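You operate a simulated robot arm through the tools that you are given. There is no shell and no other tool. Be economical: measure what you need, move in short steps, check, and stop when the job is done.

You are at the controls of a simulated two-armed robot. One attempt, no reset.

JOB
Under the lower shelf, swap the LOW and HOLD cards and hang ORDER on the peg between them.

The check looks at the end state, three seconds after you hand in, the way a careful person would. Anything else that was tipped, shoved, dropped, spilled or broken makes it a failure.

ROBOT AND FRAMES
Two 7-joint arms with fingered hands on one trunk, on a base that drives. Base frame: it is fixed to the floor where the robot stands at the start and does not move with it; the origin is under the middle of the robot, x ahead of it, y to its left, z up; the surface under the hand at the start is at about z = 450. Readings come in mm, rad, newtons and seconds.
The left shoulder is at the start at [21, 181, 1550], the right one opposite. With the tool pointing down near the work surface each hand reaches from about 100 to 400 mm from the robot's upright axis, wherever it stands, measured 20 degrees to its own side. Places, roughly: peg under the far red bin [600, 0, 1400]; peg under the second red bin [500, -300, 1400]; peg under the third red bin [500, -500, 1400]. Payload 3.8 kg a hand.
The TCP of each hand is the grasp point between the finger pads, 30 mm short of the fingertips. In the tool frame z runs along the fingers and y along their closing line. The gripper opens to 104 mm. The gripper's body begins 35 mm behind the TCP. The gripper is a hand of 4 fingers: y runs from the thumb to the fingers, the wrist lies at [-17, -104, -178] in the tool frame, and closing takes about 1.5 s.
Orientation is that of the tool frame in the base frame, as [roll, pitch, yaw] about the fixed x, y, z axes, in that order (R = Rz(yaw) Ry(pitch) Rx(roll)). With the fingers straight down and the wrist toward the robot, the tool's x, y and z point along [0, 1, 0], [1, 0, 0] and [0, 0, -1] of the base frame.

CONTROLS
- The arms move only by the tool drive_tool. It takes "left_deltas", "right_deltas" or both (then of equal length, played together; a hand with none holds still); each is a list of rows, each an object (a shift or turn left out is 0, a gripper value left out holds the last) with "xyz": the shift along the base's x, y, z in mm, a list of three; "angular": the turn, a rotation vector about the base's x, y, z in degrees, a list of three; "hand": the gripper command, from -1 (shut) to 1 (fully open), values between in proportion. In form: [{"xyz": [dx, dy, dz], "angular": [ax, ay, az], "hand": hand}, ...]. A call has 1 to 12 rows; each row shifts and turns the commanded pose from where the row before left it. A row lasts 0.2 s, in which the tool goes at most 50 mm and 0.15 rad; a call with a longer step from one row to the next is refused whole, and so is a gripper value outside its range. Where a pose cannot be reached the arm comes as near as it can. A force on the tool above 40 N (or 10 N above the force at the start of the call, whichever is more), or a blocked arm, ends the call early, and 0.2 s more pass. Each finger travels about 72 mm/s and halts on what it meets, pressing with about 23 N; the grip force reading is that of the motor and also rises with nothing between the fingers. The clock runs only during rows and for 0.2 s after the last one: add rows that do not move to give the fingers time. It gives the time, the measured TCP pose, the force on the tool (base axes), the opening and the grip force at its end, in the units of the frame above (readings bear some noise), with the torque about the TCP (base axes, N m) and any sound that the robot's microphone picked up.
- Cameras (640 x 400 px; columns grow to the right, rows downward): "scene" is now at [96.1, -43.6, 1756.7]; the picture's right is [-0.45, -0.89, 0.00], its down [-0.26, 0.13, -0.96] and it looks along [0.85, -0.44, -0.29] (base axes); focal length 248 px, centre (320, 200). "left" rides on the left gripper at [-66, -90, -126] in its tool frame; the picture's right is [-0.78, -0.30, 0.56], its down [0.57, -0.70, 0.42] and it looks along [0.27, 0.65, 0.71] (tool axes); focal length 275 px, centre (320, 200). "right" rides on the right gripper at [66, -90, -126] in its tool frame; the picture's right is [-0.78, 0.30, -0.56], its down [-0.57, -0.70, 0.42] and it looks along [-0.27, 0.65, 0.71] (tool axes); focal length 275 px, centre (320, 200). There is no depth. A picture from a camera that has moved, and an enlarged one, comes with that camera's place and axes in the base frame and with its lens.
- get_image(camera): a new picture of that camera. The clock stands still meanwhile.
- move_column(by): slides the trunk up (or, below 0, down) by that many mm; the arms and the scene camera ride with it, the base frame stays. It gives what a move gives, with no picture.
- base_move(legs): drives the robot by 1 to 6 legs, each [ahead, left, turn to the left] in mm, mm and rad, along the robot's own axes; the way and the turn of a leg run together, so that a leg with both is an arc; at most 1500 mm and 3.142 rad a leg. The arms and the cameras ride along, it lands a little off, and it stops where it bumps. It gives what a move gives.
- preshape(shape, hand): the hand has 4 fingers and takes this shape, open, in about a second: jaw (thumb against the fingers, like two jaws); tri (thumb and two fingers); tip (a fingertip pinch); poke (one finger out to press); point (the index stretched); flat (the hand flat); cup (the hand cupped); fist (a fist). The gripper value then closes the fingers along that shape, each until it touches; the sizes above hold for jaw. It gives what a move gives, with no picture.
- head_to(pan, tilt): turns the head with the scene camera to pan (to the left, within 1.501 rad either way) and tilt (down, from -0.506 to 1.204), counted from straight ahead of the robot. It gives what a move gives.
- inspect(camera, box): a new picture of the part [left, top, right, bottom] of that camera's present view, enlarged. The clock stands still meanwhile.
- finish_job(): hands the job in; it is judged then, once.

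Work in short steps. Places have to be worked out from the pictures, the camera data and where the tool is seen: move nearer, look again, correct. Check each grasp and each placing, and mend what went wrong. You have 120 turns and 108 pictures in all, those below and enlarged ones among them. Open the grippers and draw the arms clear of the work before you hand the job in, unless the task says otherwise; then end with one line.

The tools are called after "Call:" as a command line: name --argument value ..., lists and objects as JSON in quotes. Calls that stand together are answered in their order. drive_tool: Moves the arms, as the interface text tells. Its arguments: {"type":"object","properties":{"left_deltas":{"type":"array","items":{"type":"object","properties":{"xyz":{"type":"array","items":{"type":"number"}},"angular":{"type":"array","items":{"type":"number"}},"hand":{"type":"number"}}}},"right_deltas":{"type":"array","items":{"type":"object","properties":{"xyz":{"type":"array","items":{"type":"number"}},"angular":{"type":"array","items":{"type":"number"}},"hand":{"type":"number"}}}}},"required":[]} The other tools are called the same way: move_column (by) slides the trunk up or down; preshape (shape, hand) gives the hand a shape; base_move (legs) drives the base; head_to (pan, tilt) turns the head that bears the scene camera; get_image (camera) takes a picture; inspect (camera, box) takes an enlarged picture of a part of a camera's view; finish_job () hands the job in.

At the start:

```text
t: 0.0
left_tool_pos: [429.7, -24.0, 1645.9]
left_tool_rot: [-3.141, 0.001, 1.572]
left_force: [0.2, 0.9, -0.1]
left_wrist_torque: [0.02, 0.01, -0.01]
left_opening: 103.9
left_grip_force: 0.1
left_shape: jaw
right_tool_pos: [292.6, -316.1, 1644.0]
right_tool_rot: [-3.141, 0.0, 1.57]
right_force: [0.3, -0.4, 0.2]
right_wrist_torque: [0.0, 0.02, 0.0]
right_opening: 103.2
right_grip_force: 0.0
right_shape: jaw
trunk travel left (down, up): [-700.0, 56.0]
robot x, y, heading: [2.9, 0.8, 0.004]
head pan, tilt: [-0.471, 0.293]
```

scene: 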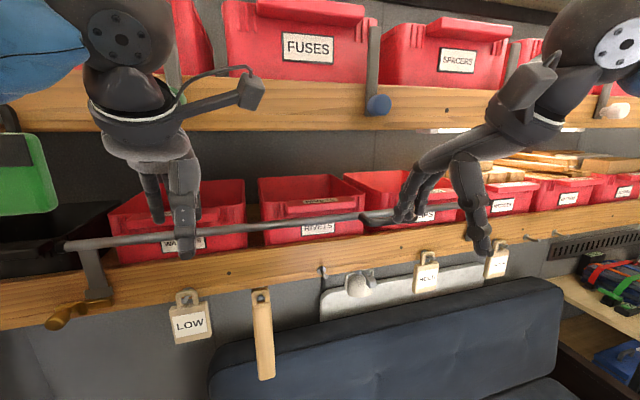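
right: 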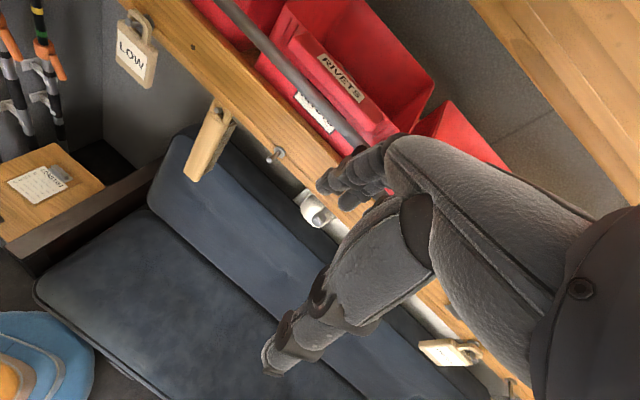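
left: 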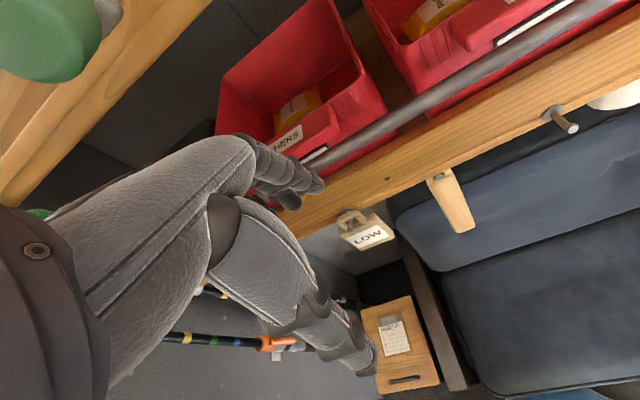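

The picture shows LOW, a wooden thing, a grey thing, HOLD and another card under the lower shelf. I take enlarged looks to read them.

Call:
inspect --camera "scene" --box '[150, 240, 350, 390]'

Call:
inspect --camera "scene" --box '[340, 210, 580, 330]'

Call:
inspect --camera "left" --box '[300, 80, 640, 300]'

```text
2.67 times, centred on (250, 315) of scene
camera zoom: at [96.1, -43.6, 1756.7], right [-0.45, -0.89, 0.0], down [-0.26, 0.13, -0.96], along [0.85, -0.44, -0.29], focal length 662 px, centre (507, -107)
```

zoom: 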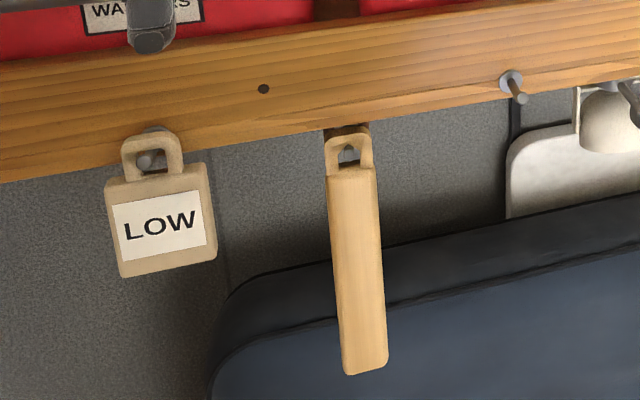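

```text
2.67 times, centred on (460, 270) of scene
camera zoom: at [96.1, -43.6, 1756.7], right [-0.45, -0.89, 0.0], down [-0.26, 0.13, -0.96], along [0.85, -0.44, -0.29], focal length 662 px, centre (-53, 13)
```

zoom: 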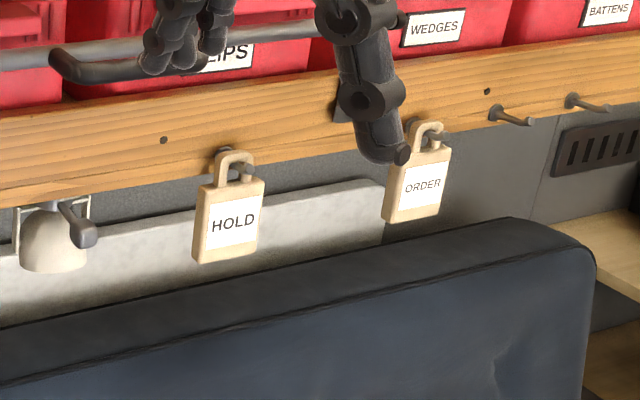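

```text
1.82 times, centred on (470, 190) of left
camera zoom: at [340.7, -89.5, 1772.8], right [-0.3, -0.78, -0.56], down [-0.7, 0.57, -0.42], along [0.65, 0.27, -0.71], focal length 500 px, centre (47, 218)
```

zoom: 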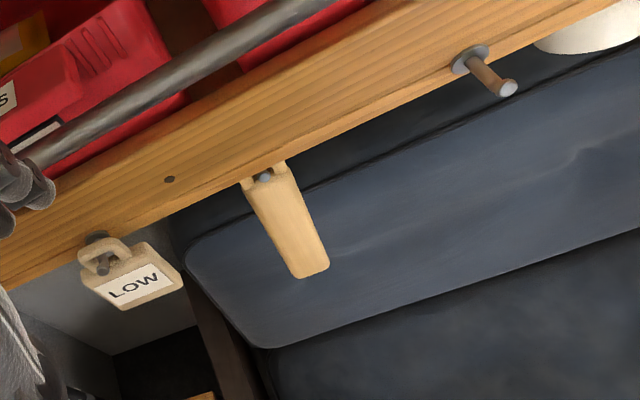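

The pegs lie along a line turned about 12°: LOW ≈[566,5,1437], empty peg ≈[506,-269,1440], HOLD ≈[445,-533], ORDER ≈[400,-760]. I look around on the floor and down the shelf before planning base moves.

Call:
head_to --pan -0.25 --tilt 1.0

Call:
get_image --camera "scene"

Call:
head_to --pan -1.3 --tilt 0.7

Call:
get_image --camera "scene"

Call:
head_to --pan 1.3 --tilt 0.9

Call:
get_image --camera "scene"

```text
t: 1.1
left_tool_pos: [431.0, -25.1, 1646.4]
left_tool_rot: [-3.141, 0.001, 1.571]
left_force: [-0.2, 0.6, -0.3]
left_wrist_torque: [-0.04, -0.01, 0.02]
left_opening: 103.9
left_grip_force: 0.0
left_shape: jaw
right_tool_pos: [292.4, -316.3, 1644.9]
right_tool_rot: [-3.141, 0.001, 1.572]
right_force: [-0.6, 0.0, -0.2]
right_wrist_torque: [-0.04, 0.0, -0.01]
right_opening: 103.6
right_grip_force: 0.0
right_shape: jaw
trunk travel left (down, up): [-700.0, 56.0]
robot x, y, heading: [-2.7, 0.9, 0.004]
head pan, tilt: [-0.25, 1.0]
```

```text
101 pictures are left
camera scene: at [80.5, -18.4, 1696.6], right [-0.25, -0.97, 0.0], down [-0.81, 0.21, -0.54], along [0.52, -0.13, -0.84], focal length 248 px, centre (320, 200)
```

scene: 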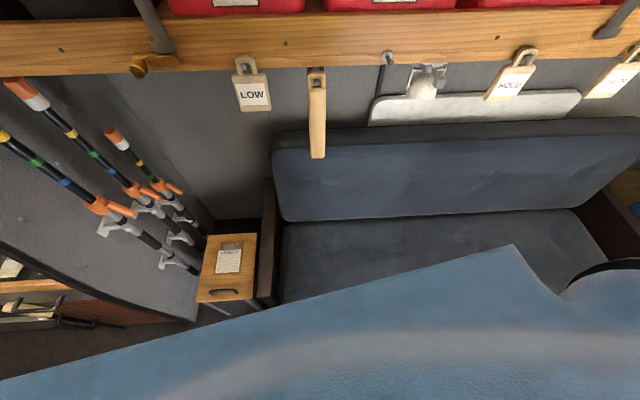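

```text
t: 2.4
left_tool_pos: [430.1, -24.9, 1647.4]
left_tool_rot: [3.14, -0.001, 1.571]
left_force: [-0.3, 0.0, 0.4]
left_wrist_torque: [-0.06, 0.02, 0.03]
left_opening: 103.7
left_grip_force: 0.1
left_shape: jaw
right_tool_pos: [293.1, -316.2, 1644.3]
right_tool_rot: [3.141, 0.0, 1.572]
right_force: [0.5, 0.4, 0.7]
right_wrist_torque: [-0.02, 0.01, 0.01]
right_opening: 103.3
right_grip_force: 0.1
right_shape: jaw
trunk travel left (down, up): [-700.0, 56.0]
robot x, y, heading: [-0.6, -2.5, 0.004]
head pan, tilt: [-1.3, 0.7]
```

```text
100 pictures are left
camera scene: at [35.7, -83.0, 1719.9], right [-0.96, -0.27, 0.0], down [-0.17, 0.62, -0.76], along [0.2, -0.74, -0.64], focal length 248 px, centre (320, 200)
```

scene: 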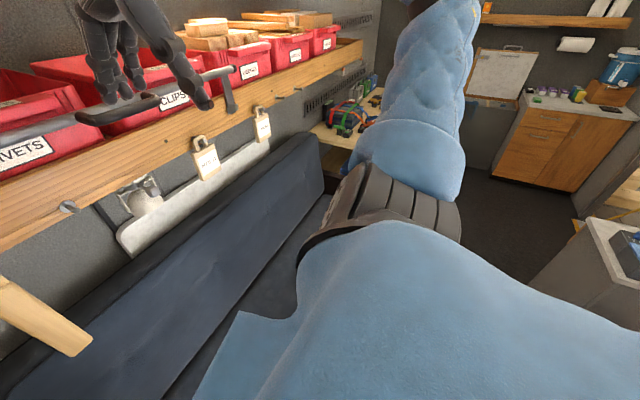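

```text
t: 4.7
left_tool_pos: [430.5, -24.2, 1646.8]
left_tool_rot: [-3.141, -0.001, 1.569]
left_force: [-0.6, -1.2, 0.1]
left_wrist_torque: [-0.04, 0.0, -0.01]
left_opening: 103.5
left_grip_force: 0.0
left_shape: jaw
right_tool_pos: [291.7, -316.6, 1645.1]
right_tool_rot: [3.142, 0.0, 1.569]
right_force: [0.4, -0.1, 0.4]
right_wrist_torque: [-0.02, -0.01, -0.02]
right_opening: 103.5
right_grip_force: 0.0
right_shape: jaw
trunk travel left (down, up): [-700.0, 56.0]
robot x, y, heading: [-1.1, -1.3, 0.002]
head pan, tilt: [1.3, 0.901]
```

```text
99 pictures are left
camera scene: at [33.1, 71.6, 1703.8], right [0.96, -0.27, 0.0], down [-0.21, -0.76, -0.62], along [0.17, 0.6, -0.78], focal length 248 px, centre (320, 200)
```

scene: 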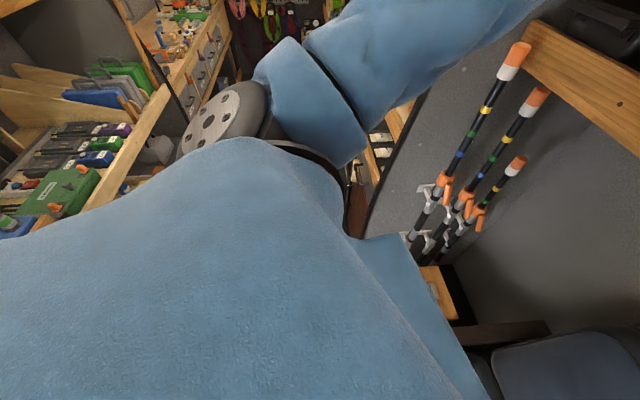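

The seat back and a board by the wall lie behind the cards; a frontal hand gripping the card's side edges looks best (fingers horizontal, thumb right). I turn the right hand toward that orientation while drawing back and down.

Call:
drive_tool --right_deltas '[{"xyz": [-5, -4, -10], "angular": [-4.9, -4.9, 4.9]}, {"xyz": [-5, -4, -10], "angular": [-4.9, -4.9, 4.9]}, {"xyz": [-5, -4, -10], "angular": [-4.9, -4.9, 4.9]}, {"xyz": [-5, -4, -10], "angular": [-4.9, -4.9, 4.9]}, {"xyz": [-5, -4, -10], "angular": [-4.9, -4.9, 4.9]}, {"xyz": [-5, -4, -10], "angular": [-4.9, -4.9, 4.9]}, {"xyz": [0, -4, -10], "angular": [-4.9, -4.9, 4.9]}, {"xyz": [0, -4, -10], "angular": [-4.9, -4.9, 4.9]}, {"xyz": [0, -4, -10], "angular": [-4.9, -4.9, 4.9]}, {"xyz": [0, -4, -10], "angular": [-4.9, -4.9, 4.9]}, {"xyz": [0, -4, -10], "angular": [-4.9, -4.9, 4.9]}, {"xyz": [0, -4, -10], "angular": [-4.9, -4.9, 4.9]}]'

Call:
head_to --pan -0.6 --tilt 0.6

Call:
get_image --camera "scene"

```text
t: 7.3
left_tool_pos: [431.9, -28.9, 1647.7]
left_tool_rot: [-3.14, -0.004, 1.572]
left_force: [0.3, -0.4, -0.2]
left_wrist_torque: [0.04, 0.0, 0.04]
left_opening: 103.7
left_grip_force: 0.0
left_shape: jaw
right_tool_pos: [355.2, -318.0, 1666.5]
right_tool_rot: [2.546, 1.195, 2.267]
right_force: [0.1, -0.7, 0.4]
right_wrist_torque: [0.05, -0.02, 0.02]
right_opening: 103.9
right_grip_force: 0.0
right_shape: jaw
right hand out of reach, approached as far as the arm can: row 4, 5, 6, 7, 8, 9, 10, 11, 12
trunk travel left (down, up): [-700.0, 56.0]
robot x, y, heading: [3.3, -1.3, -0.002]
head pan, tilt: [1.3, 0.901]
```

```text
t: 9.2
left_tool_pos: [430.4, -25.0, 1648.1]
left_tool_rot: [-3.141, 0.0, 1.571]
left_force: [-0.4, 0.4, 0.2]
left_wrist_torque: [0.03, 0.0, 0.04]
left_opening: 103.8
left_grip_force: 0.0
left_shape: jaw
right_tool_pos: [353.4, -313.6, 1666.1]
right_tool_rot: [2.549, 1.196, 2.267]
right_force: [-0.6, -0.8, -0.1]
right_wrist_torque: [0.04, 0.02, 0.0]
right_opening: 104.0
right_grip_force: 0.0
right_shape: jaw
trunk travel left (down, up): [-700.0, 56.0]
robot x, y, heading: [1.9, 2.2, 0.005]
head pan, tilt: [-0.6, 0.6]
```

```text
98 pictures are left
camera scene: at [85.8, -51.1, 1728.5], right [-0.56, -0.83, 0.0], down [-0.47, 0.32, -0.82], along [0.68, -0.47, -0.57], focal length 248 px, centre (320, 200)
```

scene: 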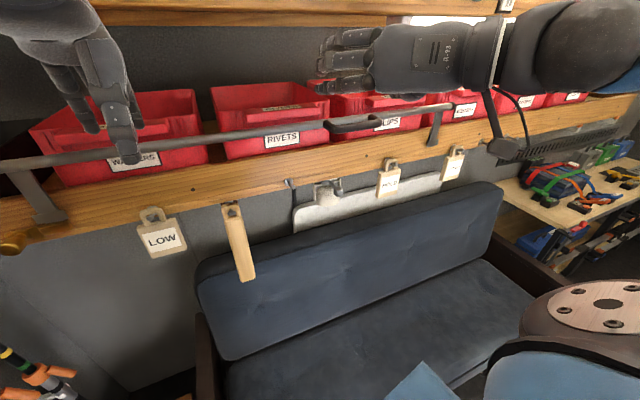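

The hand now points nearly right (z≈[0.92,-0.23,-0.30]) but the arm can't fold closer; lowering the trunk gives the same arm configuration at card height. I first draw the left hand back, then lower the trunk part-way.

Call:
drive_tool --left_deltas '[{"xyz": [-25, 15, 0]}, {"xyz": [-25, 15, 0]}, {"xyz": [-25, 15, 0]}, {"xyz": [-25, 15, 0]}, {}]'

Call:
move_column --by -200

Call:
get_image --camera "scene"

Call:
get_image --camera "right"

```text
t: 10.4
left_tool_pos: [330.8, 37.0, 1647.2]
left_tool_rot: [3.141, 0.001, 1.571]
left_force: [-0.7, 0.6, -0.3]
left_wrist_torque: [0.03, 0.02, 0.01]
left_opening: 103.5
left_grip_force: 0.1
left_shape: jaw
right_tool_pos: [353.8, -313.7, 1666.1]
right_tool_rot: [2.545, 1.198, 2.265]
right_force: [-0.3, -0.5, 0.2]
right_wrist_torque: [0.0, 0.02, -0.01]
right_opening: 103.9
right_grip_force: 0.0
right_shape: jaw
trunk travel left (down, up): [-700.0, 56.0]
robot x, y, heading: [0.8, -1.9, -0.001]
head pan, tilt: [-0.6, 0.6]
```

```text
t: 12.5
left_tool_pos: [329.0, 35.9, 1447.7]
left_tool_rot: [-3.141, -0.001, 1.571]
left_force: [0.0, 0.5, -0.3]
left_wrist_torque: [-0.02, 0.03, -0.01]
left_opening: 103.9
left_grip_force: 0.0
left_shape: jaw
right_tool_pos: [359.3, -315.9, 1465.4]
right_tool_rot: [2.571, 1.19, 2.292]
right_force: [-0.3, 0.3, -0.2]
right_wrist_torque: [-0.05, -0.01, 0.03]
right_opening: 103.8
right_grip_force: 0.1
right_shape: jaw
trunk travel left (down, up): [-500.0, 256.0]
robot x, y, heading: [-0.4, 2.8, 0.002]
head pan, tilt: [-0.6, 0.6]
```

```text
97 pictures are left
camera scene: at [96.5, -51.0, 1528.3], right [-0.56, -0.83, 0.0], down [-0.47, 0.32, -0.83], along [0.68, -0.47, -0.56], focal length 248 px, centre (320, 200)
```

scene: 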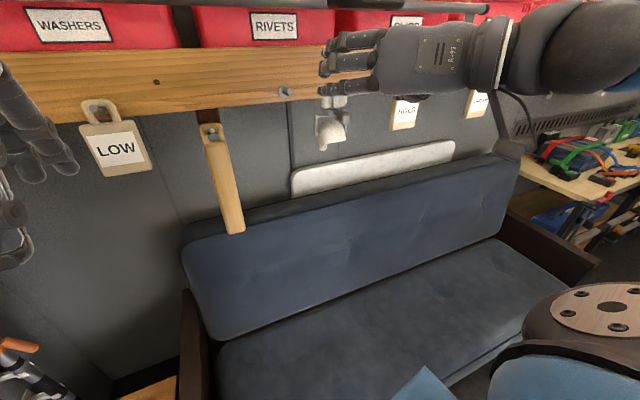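

```text
96 pictures are left
camera right: at [200.0, -352.8, 1425.2], right [-0.23, 0.19, 0.95], down [0.32, -0.91, 0.26], along [0.92, 0.36, 0.15], focal length 275 px, centre (320, 200)
```

right: 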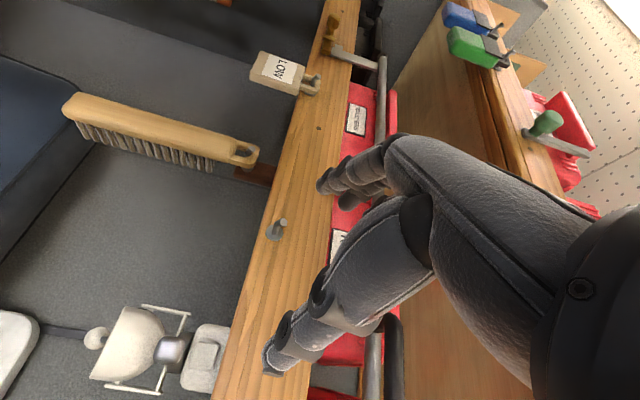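

The brush and lamp hang beside the cards; the empty peg is between them. I now move the right hand to a pre-grasp about 100 mm in front of HOLD, correcting the orientation.

Call:
drive_tool --right_deltas '[{"xyz": [-1.5, -24.5, -10], "angular": [-2, -1.86, 0.45]}, {"xyz": [-1.5, -24.5, -10], "angular": [-2, -1.86, 0.45]}, {"xyz": [-1.5, -24.5, -10], "angular": [-2, -1.86, 0.45]}, {"xyz": [-1.5, -24.5, -10], "angular": [-2, -1.86, 0.45]}, {"xyz": [-1.5, -24.5, -10], "angular": [-2, -1.86, 0.45]}, {"xyz": [-1.5, -24.5, -10], "angular": [-2, -1.86, 0.45]}, {"xyz": [-1.5, -24.5, -10], "angular": [-2, -1.86, 0.45]}, {"xyz": [-1.5, -24.5, -10], "angular": [-2, -1.86, 0.45]}]'

Call:
get_image --camera "scene"

Call:
get_image --camera "right"

```text
t: 14.3
left_tool_pos: [329.8, 35.4, 1447.1]
left_tool_rot: [-3.141, 0.0, 1.571]
left_force: [-0.7, -0.7, -0.8]
left_wrist_torque: [0.02, -0.02, 0.02]
left_opening: 103.8
left_grip_force: 0.0
left_shape: jaw
right_tool_pos: [340.5, -493.2, 1459.9]
right_tool_rot: [2.799, 1.563, 2.58]
right_force: [0.4, -0.6, -0.5]
right_wrist_torque: [0.01, 0.02, 0.01]
right_opening: 103.9
right_grip_force: 0.1
right_shape: jaw
right hand out of reach, approached as far as the arm can: row 6, 7, 8
trunk travel left (down, up): [-500.0, 256.0]
robot x, y, heading: [-0.1, 2.0, 0.005]
head pan, tilt: [-0.6, 0.6]
```

```text
95 pictures are left
camera scene: at [96.4, -51.5, 1528.2], right [-0.56, -0.83, 0.0], down [-0.47, 0.32, -0.82], along [0.68, -0.47, -0.57], focal length 248 px, centre (320, 200)
```

scene: 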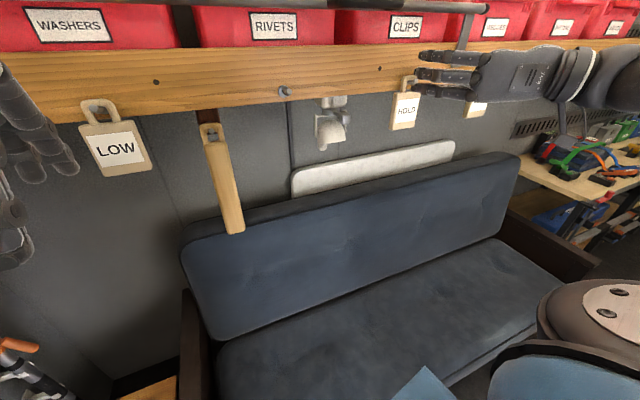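

```text
94 pictures are left
camera right: at [197.5, -554.4, 1395.2], right [-0.47, 0.41, 0.78], down [0.27, -0.78, 0.57], along [0.84, 0.48, 0.26], focal length 275 px, centre (320, 200)
```

right: 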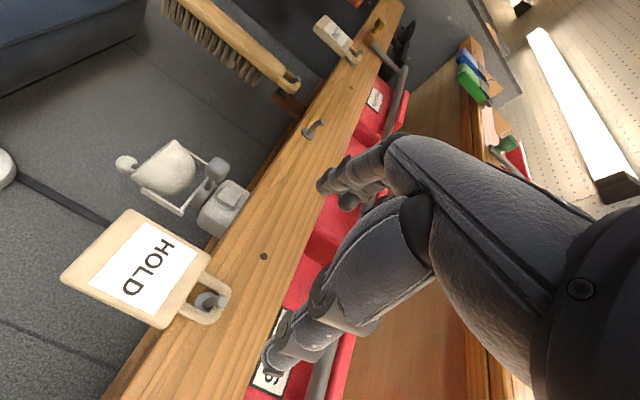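

Position is good but the arm doesn't go lower in this pose; lowering the trunk 75 mm does that.

Call:
move_column --by -78

Call:
get_image --camera "right"

Call:
inspect --camera "scene" --box '[260, 0, 580, 200]'

```text
t: 15.5
left_tool_pos: [330.4, 35.6, 1369.5]
left_tool_rot: [-3.141, 0.001, 1.57]
left_force: [-0.2, -0.5, -0.7]
left_wrist_torque: [0.02, 0.01, 0.01]
left_opening: 103.6
left_grip_force: 0.0
left_shape: jaw
right_tool_pos: [341.7, -491.7, 1383.8]
right_tool_rot: [3.081, 1.568, 2.862]
right_force: [-0.6, -0.1, -0.3]
right_wrist_torque: [0.0, -0.04, 0.03]
right_opening: 104.0
right_grip_force: 0.0
right_shape: jaw
trunk travel left (down, up): [-422.0, 334.0]
robot x, y, heading: [1.1, -1.8, -0.003]
head pan, tilt: [-0.6, 0.6]
```

```text
93 pictures are left
camera right: at [199.0, -554.5, 1318.1], right [-0.48, 0.41, 0.78], down [0.27, -0.78, 0.57], along [0.84, 0.48, 0.26], focal length 275 px, centre (320, 200)
```

right: 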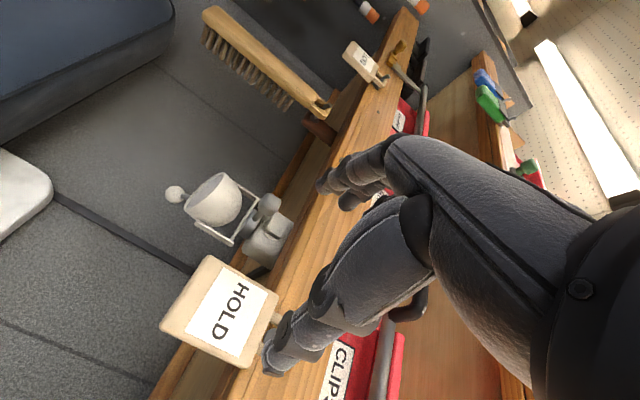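

```text
2.00 times, centred on (420, 100) of scene
camera zoom: at [109.9, -50.9, 1449.9], right [-0.56, -0.83, 0.0], down [-0.47, 0.32, -0.83], along [0.68, -0.47, -0.56], focal length 496 px, centre (120, 400)
```

zoom: 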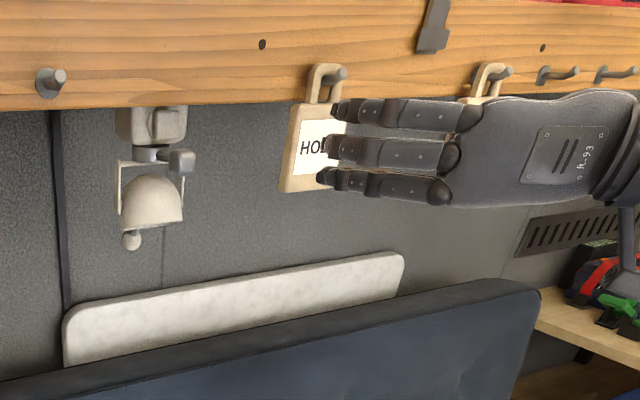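

The orientation is right (y along shelf, z into it). Triangulation gives HOLD body ≈ 69 mm wide, centre ≈[471,-545], z 1335–1411. I approach to just short of it and look.

Call:
drive_tool --right_deltas '[{"xyz": [-5, -22, -5]}, {"xyz": [17.6, -3.9, -2]}, {"xyz": [17.6, -3.9, -2]}, {"xyz": [17.6, -3.9, -2]}, {"xyz": [17.6, -3.9, 0]}, {"xyz": [13, -3, 0]}]'

Call:
get_image --camera "right"

Call:
inspect --camera "scene" --box '[300, 0, 540, 150]'

```text
t: 16.9
left_tool_pos: [331.1, 36.3, 1368.5]
left_tool_rot: [3.14, -0.001, 1.571]
left_force: [0.2, -0.4, 0.8]
left_wrist_torque: [0.01, 0.02, 0.02]
left_opening: 103.7
left_grip_force: 0.1
left_shape: jaw
right_tool_pos: [418.7, -527.3, 1395.2]
right_tool_rot: [2.655, 1.559, 2.437]
right_force: [0.0, 0.7, -0.1]
right_wrist_torque: [0.0, -0.01, 0.0]
right_opening: 103.8
right_grip_force: 0.0
right_shape: jaw
right hand out of reach, approached as far as the arm can: row 1, 2, 3, 4, 6
trunk travel left (down, up): [-422.0, 334.0]
robot x, y, heading: [1.5, -1.3, -0.002]
head pan, tilt: [-0.6, 0.6]
```

```text
91 pictures are left
camera right: at [275.7, -589.5, 1331.1], right [-0.47, 0.4, 0.78], down [0.27, -0.78, 0.56], along [0.84, 0.48, 0.26], focal length 275 px, centre (320, 200)
```

right: 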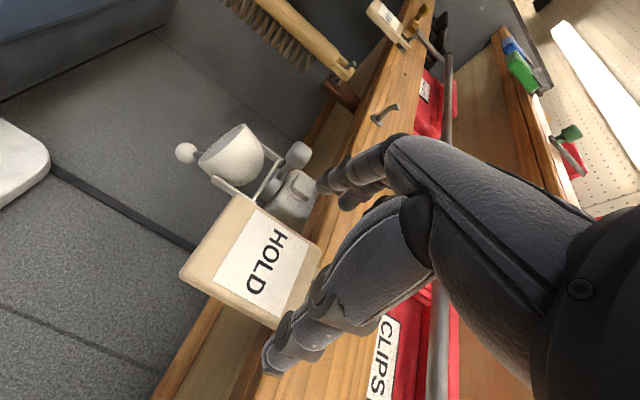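

```text
2.67 times, centred on (420, 75) of scene
camera zoom: at [110.8, -51.2, 1449.7], right [-0.57, -0.83, 0.0], down [-0.47, 0.32, -0.82], along [0.68, -0.47, -0.57], focal length 662 px, centre (53, 533)
```

zoom: 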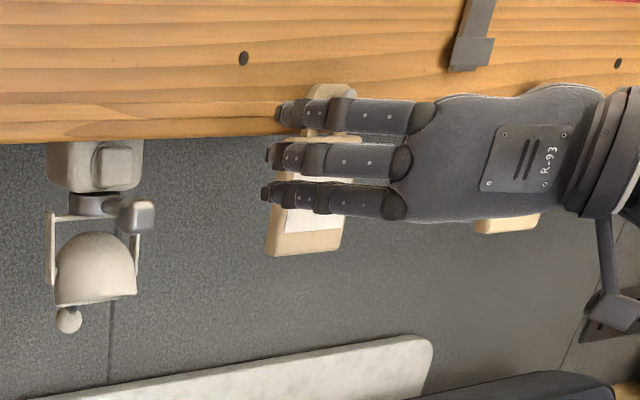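

The hand drifted high (z 1395) at the arm's limit; it is more comfortable above the shoulder, so I lower the trunk 60 mm and then raise the hand to z≈1370.

Call:
move_column --by -60

Call:
drive_tool --right_deltas '[{"xyz": [0, -3, 10]}, {"xyz": [0, -2, 10]}, {"xyz": [0, 0, 13]}]'

Call:
get_image --camera "right"

Call:
inspect --camera "scene" --box '[300, 0, 540, 150]'

```text
t: 17.9
left_tool_pos: [330.1, 36.0, 1309.7]
left_tool_rot: [3.141, 0.0, 1.571]
left_force: [0.2, 0.0, -0.2]
left_wrist_torque: [-0.04, -0.01, -0.03]
left_opening: 103.7
left_grip_force: 0.0
left_shape: jaw
right_tool_pos: [416.9, -528.3, 1337.4]
right_tool_rot: [2.638, 1.564, 2.421]
right_force: [0.0, 0.2, 0.4]
right_wrist_torque: [-0.01, 0.0, 0.0]
right_opening: 103.9
right_grip_force: 0.0
right_shape: jaw
trunk travel left (down, up): [-362.0, 394.0]
robot x, y, heading: [1.0, 1.3, 0.001]
head pan, tilt: [-0.6, 0.6]
```

```text
t: 18.7
left_tool_pos: [330.2, 36.7, 1309.2]
left_tool_rot: [-3.141, 0.0, 1.571]
left_force: [-0.1, -0.4, -0.4]
left_wrist_torque: [-0.01, -0.01, -0.02]
left_opening: 103.9
left_grip_force: 0.0
left_shape: jaw
right_tool_pos: [419.1, -533.2, 1368.9]
right_tool_rot: [2.819, 1.563, 2.603]
right_force: [-0.4, -0.3, 0.4]
right_wrist_torque: [0.02, 0.03, 0.01]
right_opening: 104.0
right_grip_force: 0.0
right_shape: jaw
trunk travel left (down, up): [-362.0, 394.0]
robot x, y, heading: [0.1, 0.0, -0.002]
head pan, tilt: [-0.6, 0.6]
```

```text
89 pictures are left
camera right: at [276.0, -595.0, 1304.1], right [-0.47, 0.41, 0.78], down [0.27, -0.78, 0.57], along [0.84, 0.48, 0.26], focal length 275 px, centre (320, 200)
```

right: 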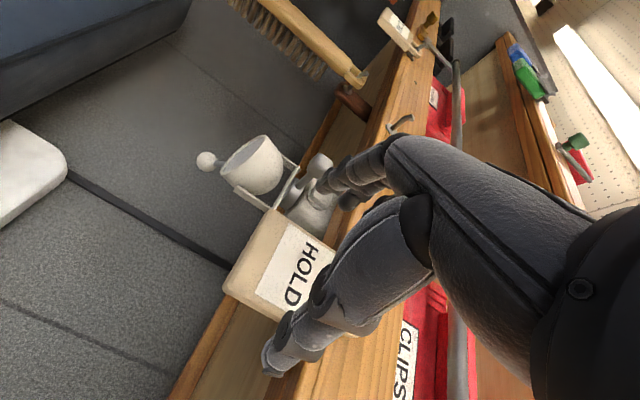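

```text
2.67 times, centred on (420, 75) of scene
camera zoom: at [126.3, -50.8, 1389.2], right [-0.56, -0.83, 0.0], down [-0.47, 0.32, -0.83], along [0.68, -0.47, -0.56], focal length 662 px, centre (53, 533)
```

zoom: 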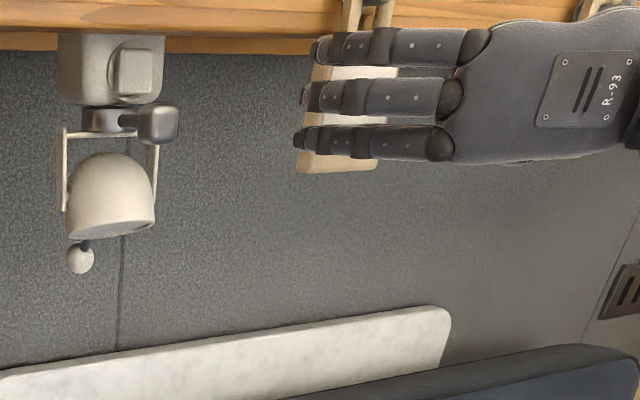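

Hand is now level with HOLD's body (w-centre within ~4 mm). I advance 42 mm so that the fingers straddle the card's side edges.

Call:
drive_tool --right_deltas '[{"xyz": [9.5, -5, 0]}, {"xyz": [10.5, -2.3, 0]}, {"xyz": [10.5, -2.3, 0]}, {"xyz": [10.5, -2.3, 0]}]'

Call:
get_image --camera "right"

Call:
inspect --camera "scene" --box '[300, 0, 540, 150]'

```text
t: 19.7
left_tool_pos: [329.5, 37.2, 1309.9]
left_tool_rot: [3.14, 0.0, 1.571]
left_force: [0.1, 0.1, -0.1]
left_wrist_torque: [0.02, 0.01, 0.0]
left_opening: 103.7
left_grip_force: 0.0
left_shape: jaw
right_tool_pos: [460.7, -545.5, 1369.8]
right_tool_rot: [2.796, 1.562, 2.579]
right_force: [0.1, 0.3, 0.3]
right_wrist_torque: [0.02, -0.03, 0.01]
right_opening: 103.8
right_grip_force: 0.1
right_shape: jaw
trunk travel left (down, up): [-362.0, 394.0]
robot x, y, heading: [-1.1, -0.7, -0.003]
head pan, tilt: [-0.6, 0.6]
```

```text
87 pictures are left
camera right: at [317.9, -607.2, 1304.6], right [-0.47, 0.41, 0.78], down [0.27, -0.78, 0.57], along [0.84, 0.48, 0.26], focal length 275 px, centre (320, 200)
```

right: 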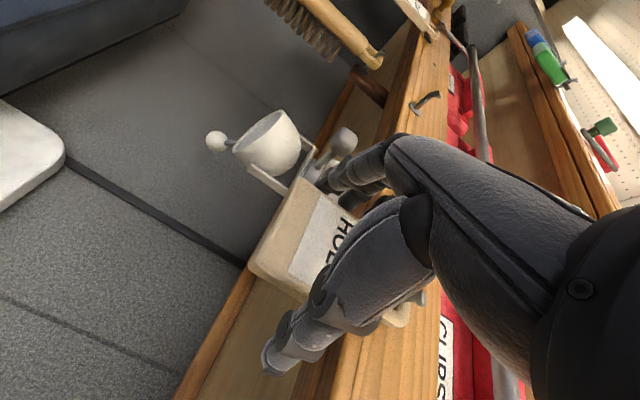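

```text
2.67 times, centred on (420, 75) of scene
camera zoom: at [126.7, -51.2, 1389.2], right [-0.56, -0.83, 0.0], down [-0.47, 0.32, -0.82], along [0.68, -0.47, -0.57], focal length 662 px, centre (53, 533)
```

zoom: 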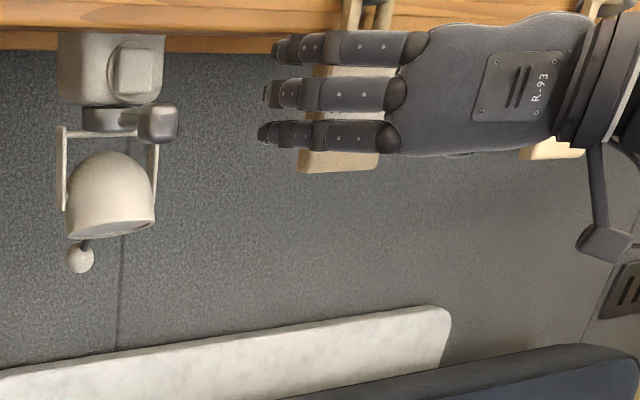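

TCP now straddles the card (w −434, n 567). I close the fingers and read the opening.

Call:
drive_tool --right_deltas '[{"hand": 0.4}, {"hand": 0.2}, {"hand": -0.2}, {"hand": -0.2}, {"hand": -0.2}]'

Call:
get_image --camera "right"

Call:
inspect --camera "scene" --box '[300, 0, 540, 150]'

```text
t: 20.9
left_tool_pos: [330.0, 36.2, 1309.0]
left_tool_rot: [-3.14, 0.001, 1.571]
left_force: [-0.5, -0.1, 0.3]
left_wrist_torque: [0.01, -0.02, 0.0]
left_opening: 103.6
left_grip_force: 0.1
left_shape: jaw
right_tool_pos: [461.1, -545.5, 1369.6]
right_tool_rot: [2.638, 1.562, 2.42]
right_force: [0.2, 0.3, 0.4]
right_wrist_torque: [-0.01, -0.01, 0.0]
right_opening: 52.8
right_grip_force: 22.6
right_shape: jaw
trunk travel left (down, up): [-362.0, 394.0]
robot x, y, heading: [-1.6, 4.0, 0.001]
head pan, tilt: [-0.6, 0.6]
```

```text
85 pictures are left
camera right: at [317.5, -607.0, 1304.7], right [-0.47, 0.41, 0.78], down [0.27, -0.78, 0.57], along [0.84, 0.48, 0.26], focal length 275 px, centre (320, 200)
```

right: 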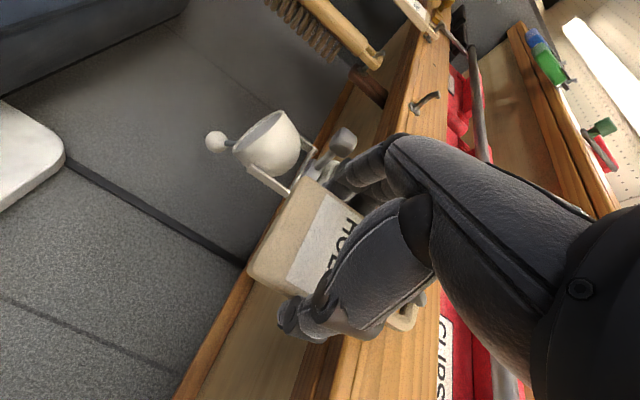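

```text
2.67 times, centred on (420, 75) of scene
camera zoom: at [126.4, -51.0, 1389.2], right [-0.56, -0.83, 0.0], down [-0.47, 0.32, -0.82], along [0.68, -0.47, -0.57], focal length 662 px, centre (53, 533)
```

zoom: 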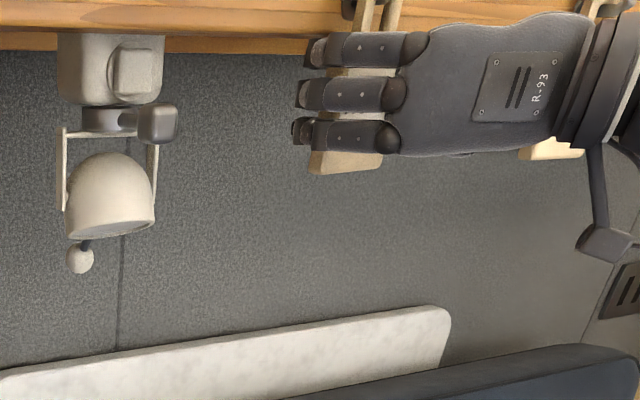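

Gripped (opening 53, 23 N). Before lifting I look closely at the empty peg's shape and the loop.

Call:
inspect --camera "right" --box '[380, 60, 480, 140]'

Call:
inspect --camera "right" --box '[370, 260, 470, 340]'

```text
5.00 times, centred on (430, 100) of right
camera zoom: at [317.5, -607.0, 1304.7], right [-0.47, 0.41, 0.78], down [0.27, -0.78, 0.57], along [0.84, 0.48, 0.26], focal length 1376 px, centre (-230, 700)
```

zoom: 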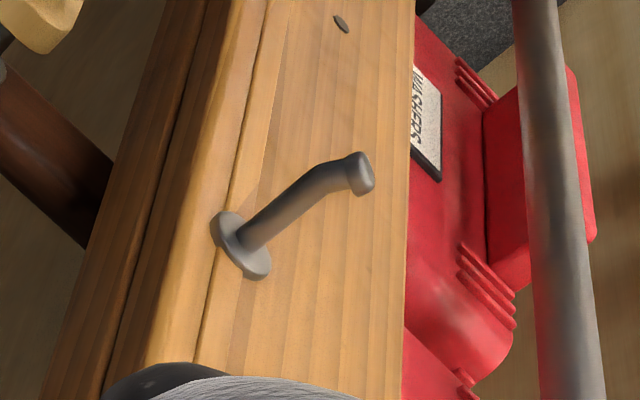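

```text
5.00 times, centred on (420, 300) of right
camera zoom: at [317.5, -607.0, 1304.7], right [-0.47, 0.41, 0.78], down [0.27, -0.78, 0.57], along [0.84, 0.48, 0.26], focal length 1376 px, centre (-180, -300)
```

zoom: 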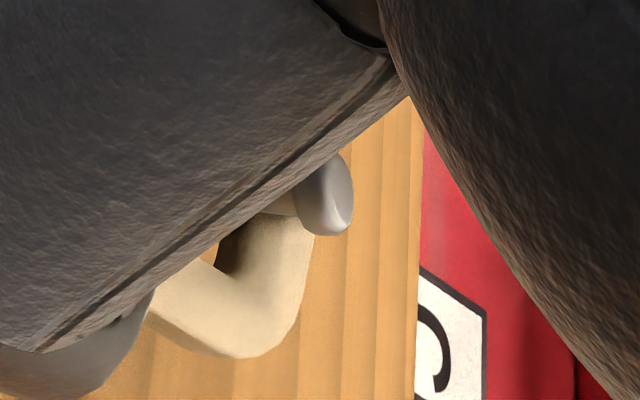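

The peg slopes up: base ≈ n585,z1430, tip ≈ n552,z1438. I lift 7 mm, then draw out along the slope, watching forces.

Call:
drive_tool --right_deltas '[{"xyz": [0, 0, 4]}, {"xyz": [0, 0, 3]}, {"xyz": [-8, 1.7, 2.2]}, {"xyz": [-8, 1.7, 2.2]}, {"xyz": [-8, 1.7, 2.2]}, {"xyz": [-8, 1.7, 2.2]}, {"xyz": [-10, 2.2, 2]}]'

Call:
get_image --camera "right"

Call:
inspect --camera "scene" --box '[300, 0, 540, 150]'

```text
t: 22.5
left_tool_pos: [328.8, 37.0, 1309.7]
left_tool_rot: [-3.141, 0.0, 1.57]
left_force: [0.1, -0.5, 0.8]
left_wrist_torque: [0.01, -0.02, 0.02]
left_opening: 103.8
left_grip_force: 0.1
left_shape: jaw
right_tool_pos: [417.4, -535.7, 1388.0]
right_tool_rot: [2.904, 1.562, 2.686]
right_force: [-0.8, 0.7, -0.3]
right_wrist_torque: [-0.02, -0.04, 0.01]
right_opening: 53.0
right_grip_force: 23.0
right_shape: jaw
trunk travel left (down, up): [-362.0, 394.0]
robot x, y, heading: [2.5, -2.1, -0.002]
head pan, tilt: [-0.6, 0.6]
```

```text
81 pictures are left
camera right: at [274.0, -597.6, 1322.0], right [-0.47, 0.41, 0.78], down [0.27, -0.78, 0.57], along [0.84, 0.48, 0.26], focal length 275 px, centre (320, 200)
```

right: 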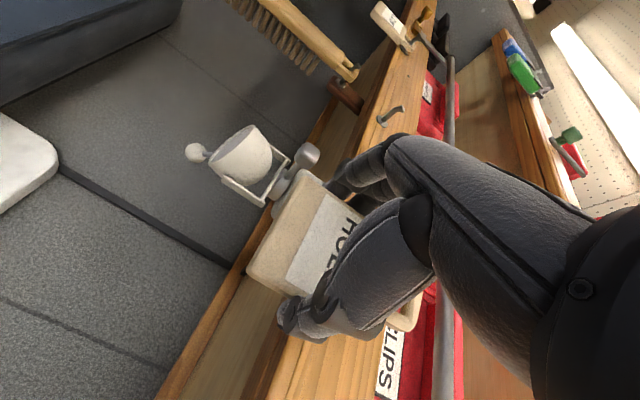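

```text
2.67 times, centred on (420, 75) of scene
camera zoom: at [125.9, -50.9, 1389.3], right [-0.56, -0.83, 0.0], down [-0.47, 0.32, -0.83], along [0.68, -0.47, -0.56], focal length 662 px, centre (53, 533)
```

zoom: 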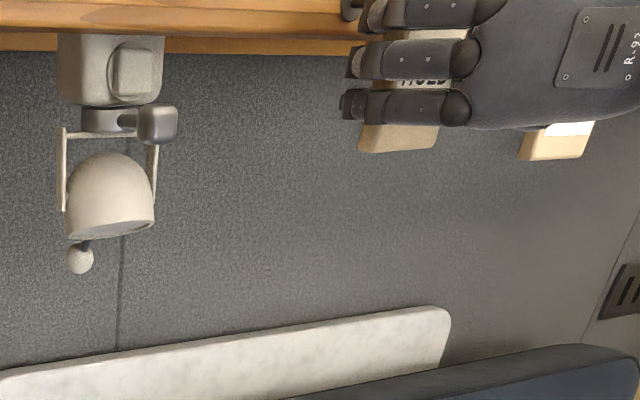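

HOLD is off the peg and held, with no contact forces. I draw back 50 mm then carry it left 200 mm toward the empty peg (checking reach).

Call:
drive_tool --right_deltas '[{"xyz": [-16, 4, 0]}, {"xyz": [-16, 3.5, 0]}, {"xyz": [-16, 3.5, 0]}, {"xyz": [6.4, 29.3, 0]}, {"xyz": [6.4, 29.3, 0]}, {"xyz": [6.4, 29.3, 0]}, {"xyz": [6.4, 29.3, 0]}, {"xyz": [6.4, 29.3, 0]}, {"xyz": [6.4, 29.3, 0]}]'

Call:
head_to --pan -0.5 --tilt 0.2

Call:
get_image --camera "scene"

```text
t: 24.5
left_tool_pos: [330.9, 36.7, 1309.2]
left_tool_rot: [-3.141, -0.001, 1.573]
left_force: [-0.7, -0.3, 0.2]
left_wrist_torque: [0.01, 0.02, 0.0]
left_opening: 103.7
left_grip_force: 0.0
left_shape: jaw
right_tool_pos: [408.2, -346.9, 1388.3]
right_tool_rot: [2.847, 1.56, 2.626]
right_force: [-0.8, 0.9, 0.4]
right_wrist_torque: [0.02, -0.04, 0.02]
right_opening: 52.4
right_grip_force: 23.1
right_shape: jaw
trunk travel left (down, up): [-362.0, 394.0]
robot x, y, heading: [1.3, 0.1, -0.001]
head pan, tilt: [-0.6, 0.6]
```

```text
t: 25.4
left_tool_pos: [329.9, 35.7, 1309.7]
left_tool_rot: [-3.141, -0.001, 1.571]
left_force: [-0.4, 0.1, -0.1]
left_wrist_torque: [0.0, 0.0, -0.01]
left_opening: 103.9
left_grip_force: 0.0
left_shape: jaw
right_tool_pos: [408.0, -347.7, 1388.4]
right_tool_rot: [2.861, 1.562, 2.642]
right_force: [1.1, 0.7, -1.0]
right_wrist_torque: [0.02, 0.01, 0.02]
right_opening: 52.8
right_grip_force: 23.4
right_shape: jaw
trunk travel left (down, up): [-362.0, 394.0]
robot x, y, heading: [0.3, -2.3, -0.001]
head pan, tilt: [-0.499, 0.201]
```

```text
79 pictures are left
camera scene: at [135.3, -45.6, 1425.9], right [-0.48, -0.88, 0.0], down [-0.18, 0.1, -0.98], along [0.86, -0.47, -0.2], focal length 248 px, centre (320, 200)
```

scene: 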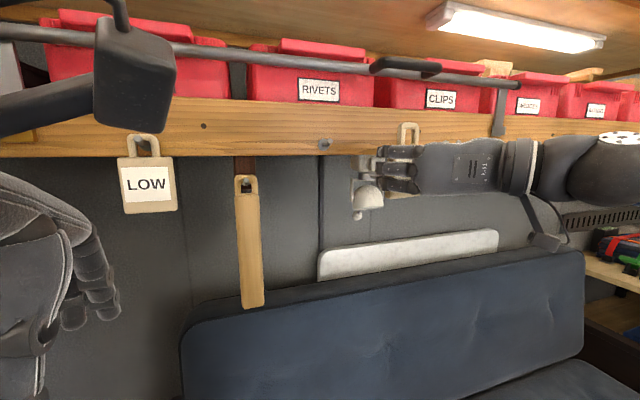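

No reach trouble. I continue 88 mm left so the loop is in front of the empty peg, and look.

Call:
drive_tool --right_deltas '[{"xyz": [6.3, 28.7, 0]}, {"xyz": [6.3, 28.7, 0]}, {"xyz": [6.2, 28.6, 0]}, {}]'

Call:
inspect --camera "scene" --box '[240, 80, 400, 200]'

Call:
get_image --camera "right"

Call:
get_image --camera "left"

```text
t: 26.4
left_tool_pos: [330.2, 34.6, 1309.8]
left_tool_rot: [-3.141, 0.0, 1.571]
left_force: [-0.7, -0.3, -0.4]
left_wrist_torque: [-0.01, 0.02, 0.02]
left_opening: 103.8
left_grip_force: 0.0
left_shape: jaw
right_tool_pos: [425.6, -260.9, 1387.0]
right_tool_rot: [2.788, 1.562, 2.569]
right_force: [-0.6, -1.1, -0.6]
right_wrist_torque: [-0.01, -0.01, 0.01]
right_opening: 52.6
right_grip_force: 23.2
right_shape: jaw
trunk travel left (down, up): [-362.0, 394.0]
robot x, y, heading: [2.4, -0.3, -0.002]
head pan, tilt: [-0.499, 0.201]
```

```text
3.33 times, centred on (320, 140) of scene
camera zoom: at [134.7, -46.3, 1426.0], right [-0.48, -0.88, 0.0], down [-0.17, 0.1, -0.98], along [0.86, -0.47, -0.2], focal length 827 px, centre (320, 400)
```

zoom: 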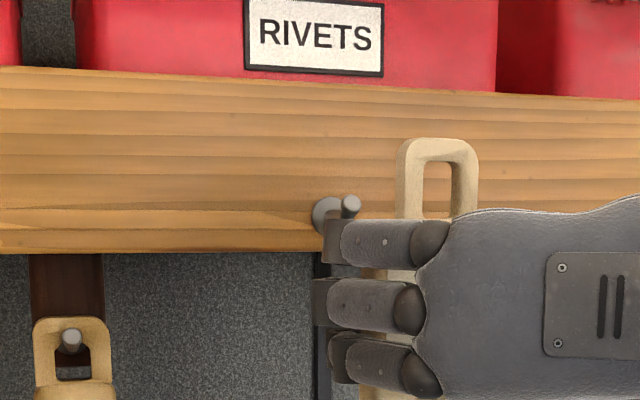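

```text
77 pictures are left
camera right: at [282.4, -323.4, 1321.6], right [-0.47, 0.41, 0.78], down [0.27, -0.78, 0.57], along [0.84, 0.48, 0.26], focal length 275 px, centre (320, 200)
```

right: 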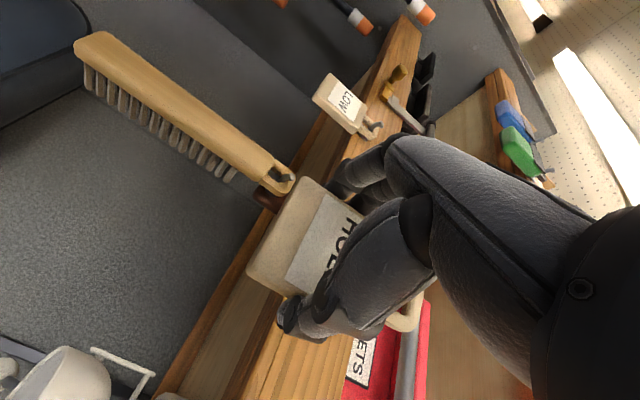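

```text
76 pictures are left
camera left: at [240.2, -30.1, 1434.9], right [-0.3, -0.78, -0.56], down [-0.7, 0.57, -0.42], along [0.65, 0.27, -0.71], focal length 275 px, centre (320, 200)
```

left: 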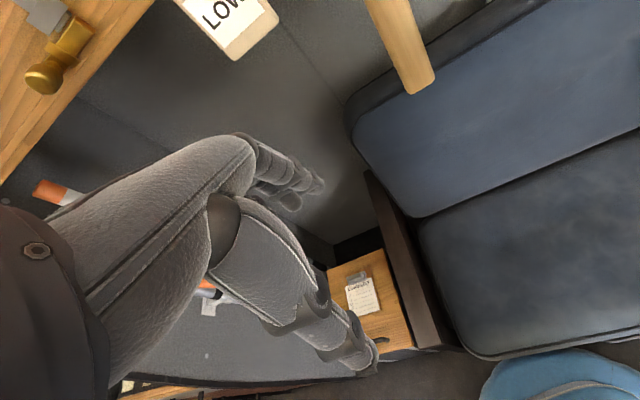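

The loop is visible just right of the peg; I estimate it ~15 mm too far right (loop w≈−169, peg −154), height is about right. I advance 50 mm and shift 10 mm left, then re-check with less parallax.

Call:
drive_tool --right_deltas '[{"xyz": [2.1, 9.8, 0]}, {"xyz": [16.3, -3.6, 0]}, {"xyz": [16.3, -3.6, 0]}, {"xyz": [16.3, -3.6, 0]}, {}]'

Call:
inspect --camera "scene" --box '[270, 95, 390, 170]'

Call:
inspect --camera "right" --box '[340, 240, 460, 340]'

```text
t: 27.6
left_tool_pos: [330.3, 36.1, 1308.8]
left_tool_rot: [3.141, 0.0, 1.571]
left_force: [-0.4, -0.4, 0.1]
left_wrist_torque: [0.04, -0.01, 0.0]
left_opening: 103.8
left_grip_force: 0.1
left_shape: jaw
right_tool_pos: [477.3, -264.1, 1386.8]
right_tool_rot: [2.586, 1.563, 2.367]
right_force: [0.0, -1.1, -0.4]
right_wrist_torque: [-0.02, -0.01, -0.03]
right_opening: 52.5
right_grip_force: 23.4
right_shape: jaw
trunk travel left (down, up): [-362.0, 394.0]
robot x, y, heading: [-5.5, -1.2, -0.001]
head pan, tilt: [-0.499, 0.201]
```

```text
5.33 times, centred on (330, 132) of scene
camera zoom: at [134.8, -45.5, 1426.1], right [-0.48, -0.88, 0.0], down [-0.17, 0.1, -0.98], along [0.86, -0.47, -0.2], focal length 1324 px, centre (267, 560)
```

zoom: 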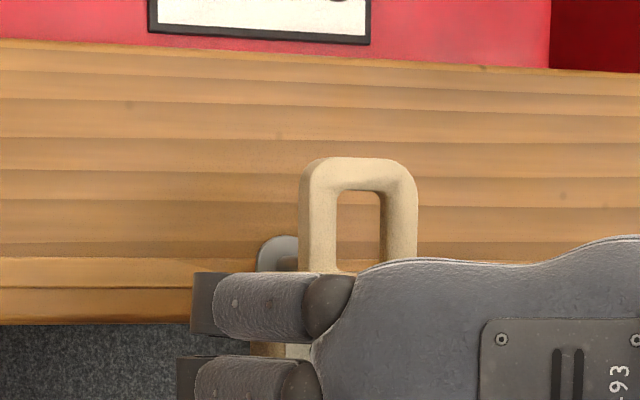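

```text
4.00 times, centred on (400, 290) of right
camera zoom: at [334.2, -325.3, 1322.0], right [-0.47, 0.41, 0.78], down [0.27, -0.78, 0.57], along [0.84, 0.48, 0.26], focal length 1101 px, centre (0, -160)
```

zoom: 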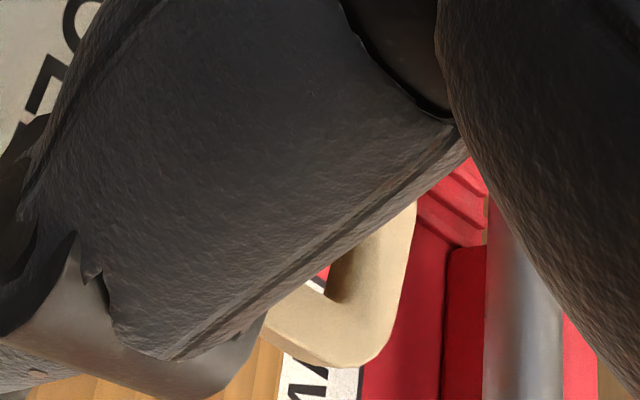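

The loop (inner ~13+×25 mm) needs to go 7 mm left and 5 mm down for the peg tip to enter. I correct and inch 12 mm forward.

Call:
drive_tool --right_deltas '[{"xyz": [1.5, 6.8, -5]}, {"xyz": [6, -1.3, 0]}, {"xyz": [6, -1.3, 0]}, {}]'

Call:
inspect --camera "scene" --box '[270, 95, 390, 170]'

```text
t: 28.6
left_tool_pos: [330.8, 36.2, 1309.3]
left_tool_rot: [-3.141, 0.0, 1.57]
left_force: [-0.9, 0.0, -0.5]
left_wrist_torque: [0.01, 0.0, -0.01]
left_opening: 103.8
left_grip_force: 0.0
left_shape: jaw
right_tool_pos: [491.0, -259.9, 1382.5]
right_tool_rot: [2.747, 1.562, 2.529]
right_force: [0.4, 0.0, -0.4]
right_wrist_torque: [0.01, 0.01, -0.03]
right_opening: 53.0
right_grip_force: 23.2
right_shape: jaw
trunk travel left (down, up): [-362.0, 394.0]
robot x, y, heading: [-1.8, 3.0, 0.003]
head pan, tilt: [-0.499, 0.201]
```

```text
5.33 times, centred on (330, 132) of scene
camera zoom: at [135.1, -45.7, 1426.0], right [-0.48, -0.88, 0.0], down [-0.18, 0.1, -0.98], along [0.86, -0.47, -0.2], focal length 1324 px, centre (267, 560)
```

zoom: 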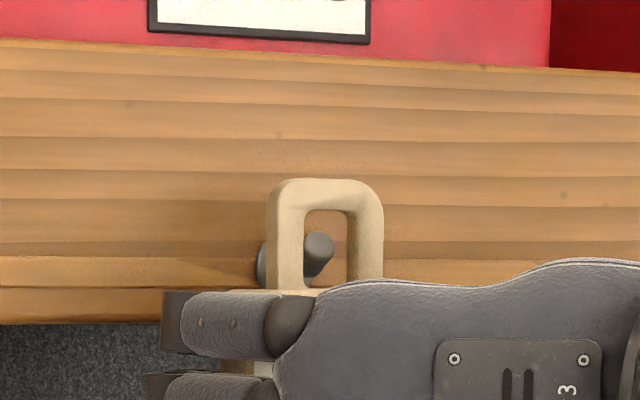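

The peg tip is now inside the loop opening, 2–3 mm left of its middle. I shift 2 mm left and slide in 31 mm following the peg's slope.

Call:
drive_tool --right_deltas '[{"xyz": [6.3, 0.7, 0]}, {"xyz": [6, -1.3, -1]}, {"xyz": [6, -1.3, -1.5]}, {"xyz": [6, -1.3, -1.5]}, {"xyz": [6, -1.3, -1.5]}, {}]'

Call:
inspect --camera "scene" --box '[270, 95, 390, 170]'

```text
t: 30.0
left_tool_pos: [329.8, 37.0, 1309.4]
left_tool_rot: [-3.141, 0.0, 1.57]
left_force: [0.4, -0.8, 0.0]
left_wrist_torque: [-0.02, -0.03, 0.0]
left_opening: 104.0
left_grip_force: 0.1
left_shape: jaw
right_tool_pos: [520.5, -263.1, 1376.6]
right_tool_rot: [2.518, 1.563, 2.3]
right_force: [-0.4, 0.8, -0.4]
right_wrist_torque: [0.02, 0.0, 0.0]
right_opening: 52.5
right_grip_force: 23.5
right_shape: jaw
trunk travel left (down, up): [-362.0, 394.0]
robot x, y, heading: [1.3, -3.3, 0.0]
head pan, tilt: [-0.499, 0.201]
```

```text
5.33 times, centred on (330, 132) of scene
camera zoom: at [135.1, -45.7, 1426.0], right [-0.48, -0.88, 0.0], down [-0.18, 0.1, -0.98], along [0.86, -0.47, -0.2], focal length 1324 px, centre (267, 560)
```

zoom: 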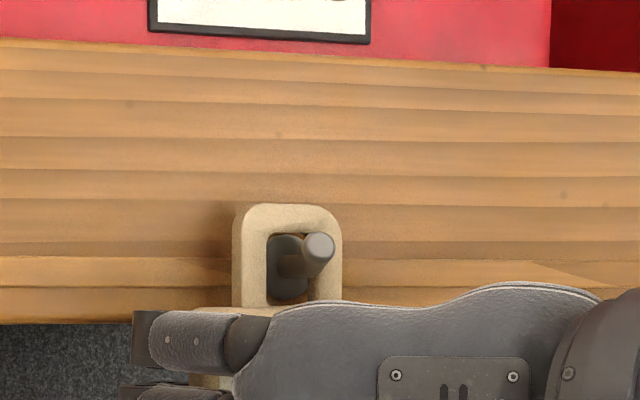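

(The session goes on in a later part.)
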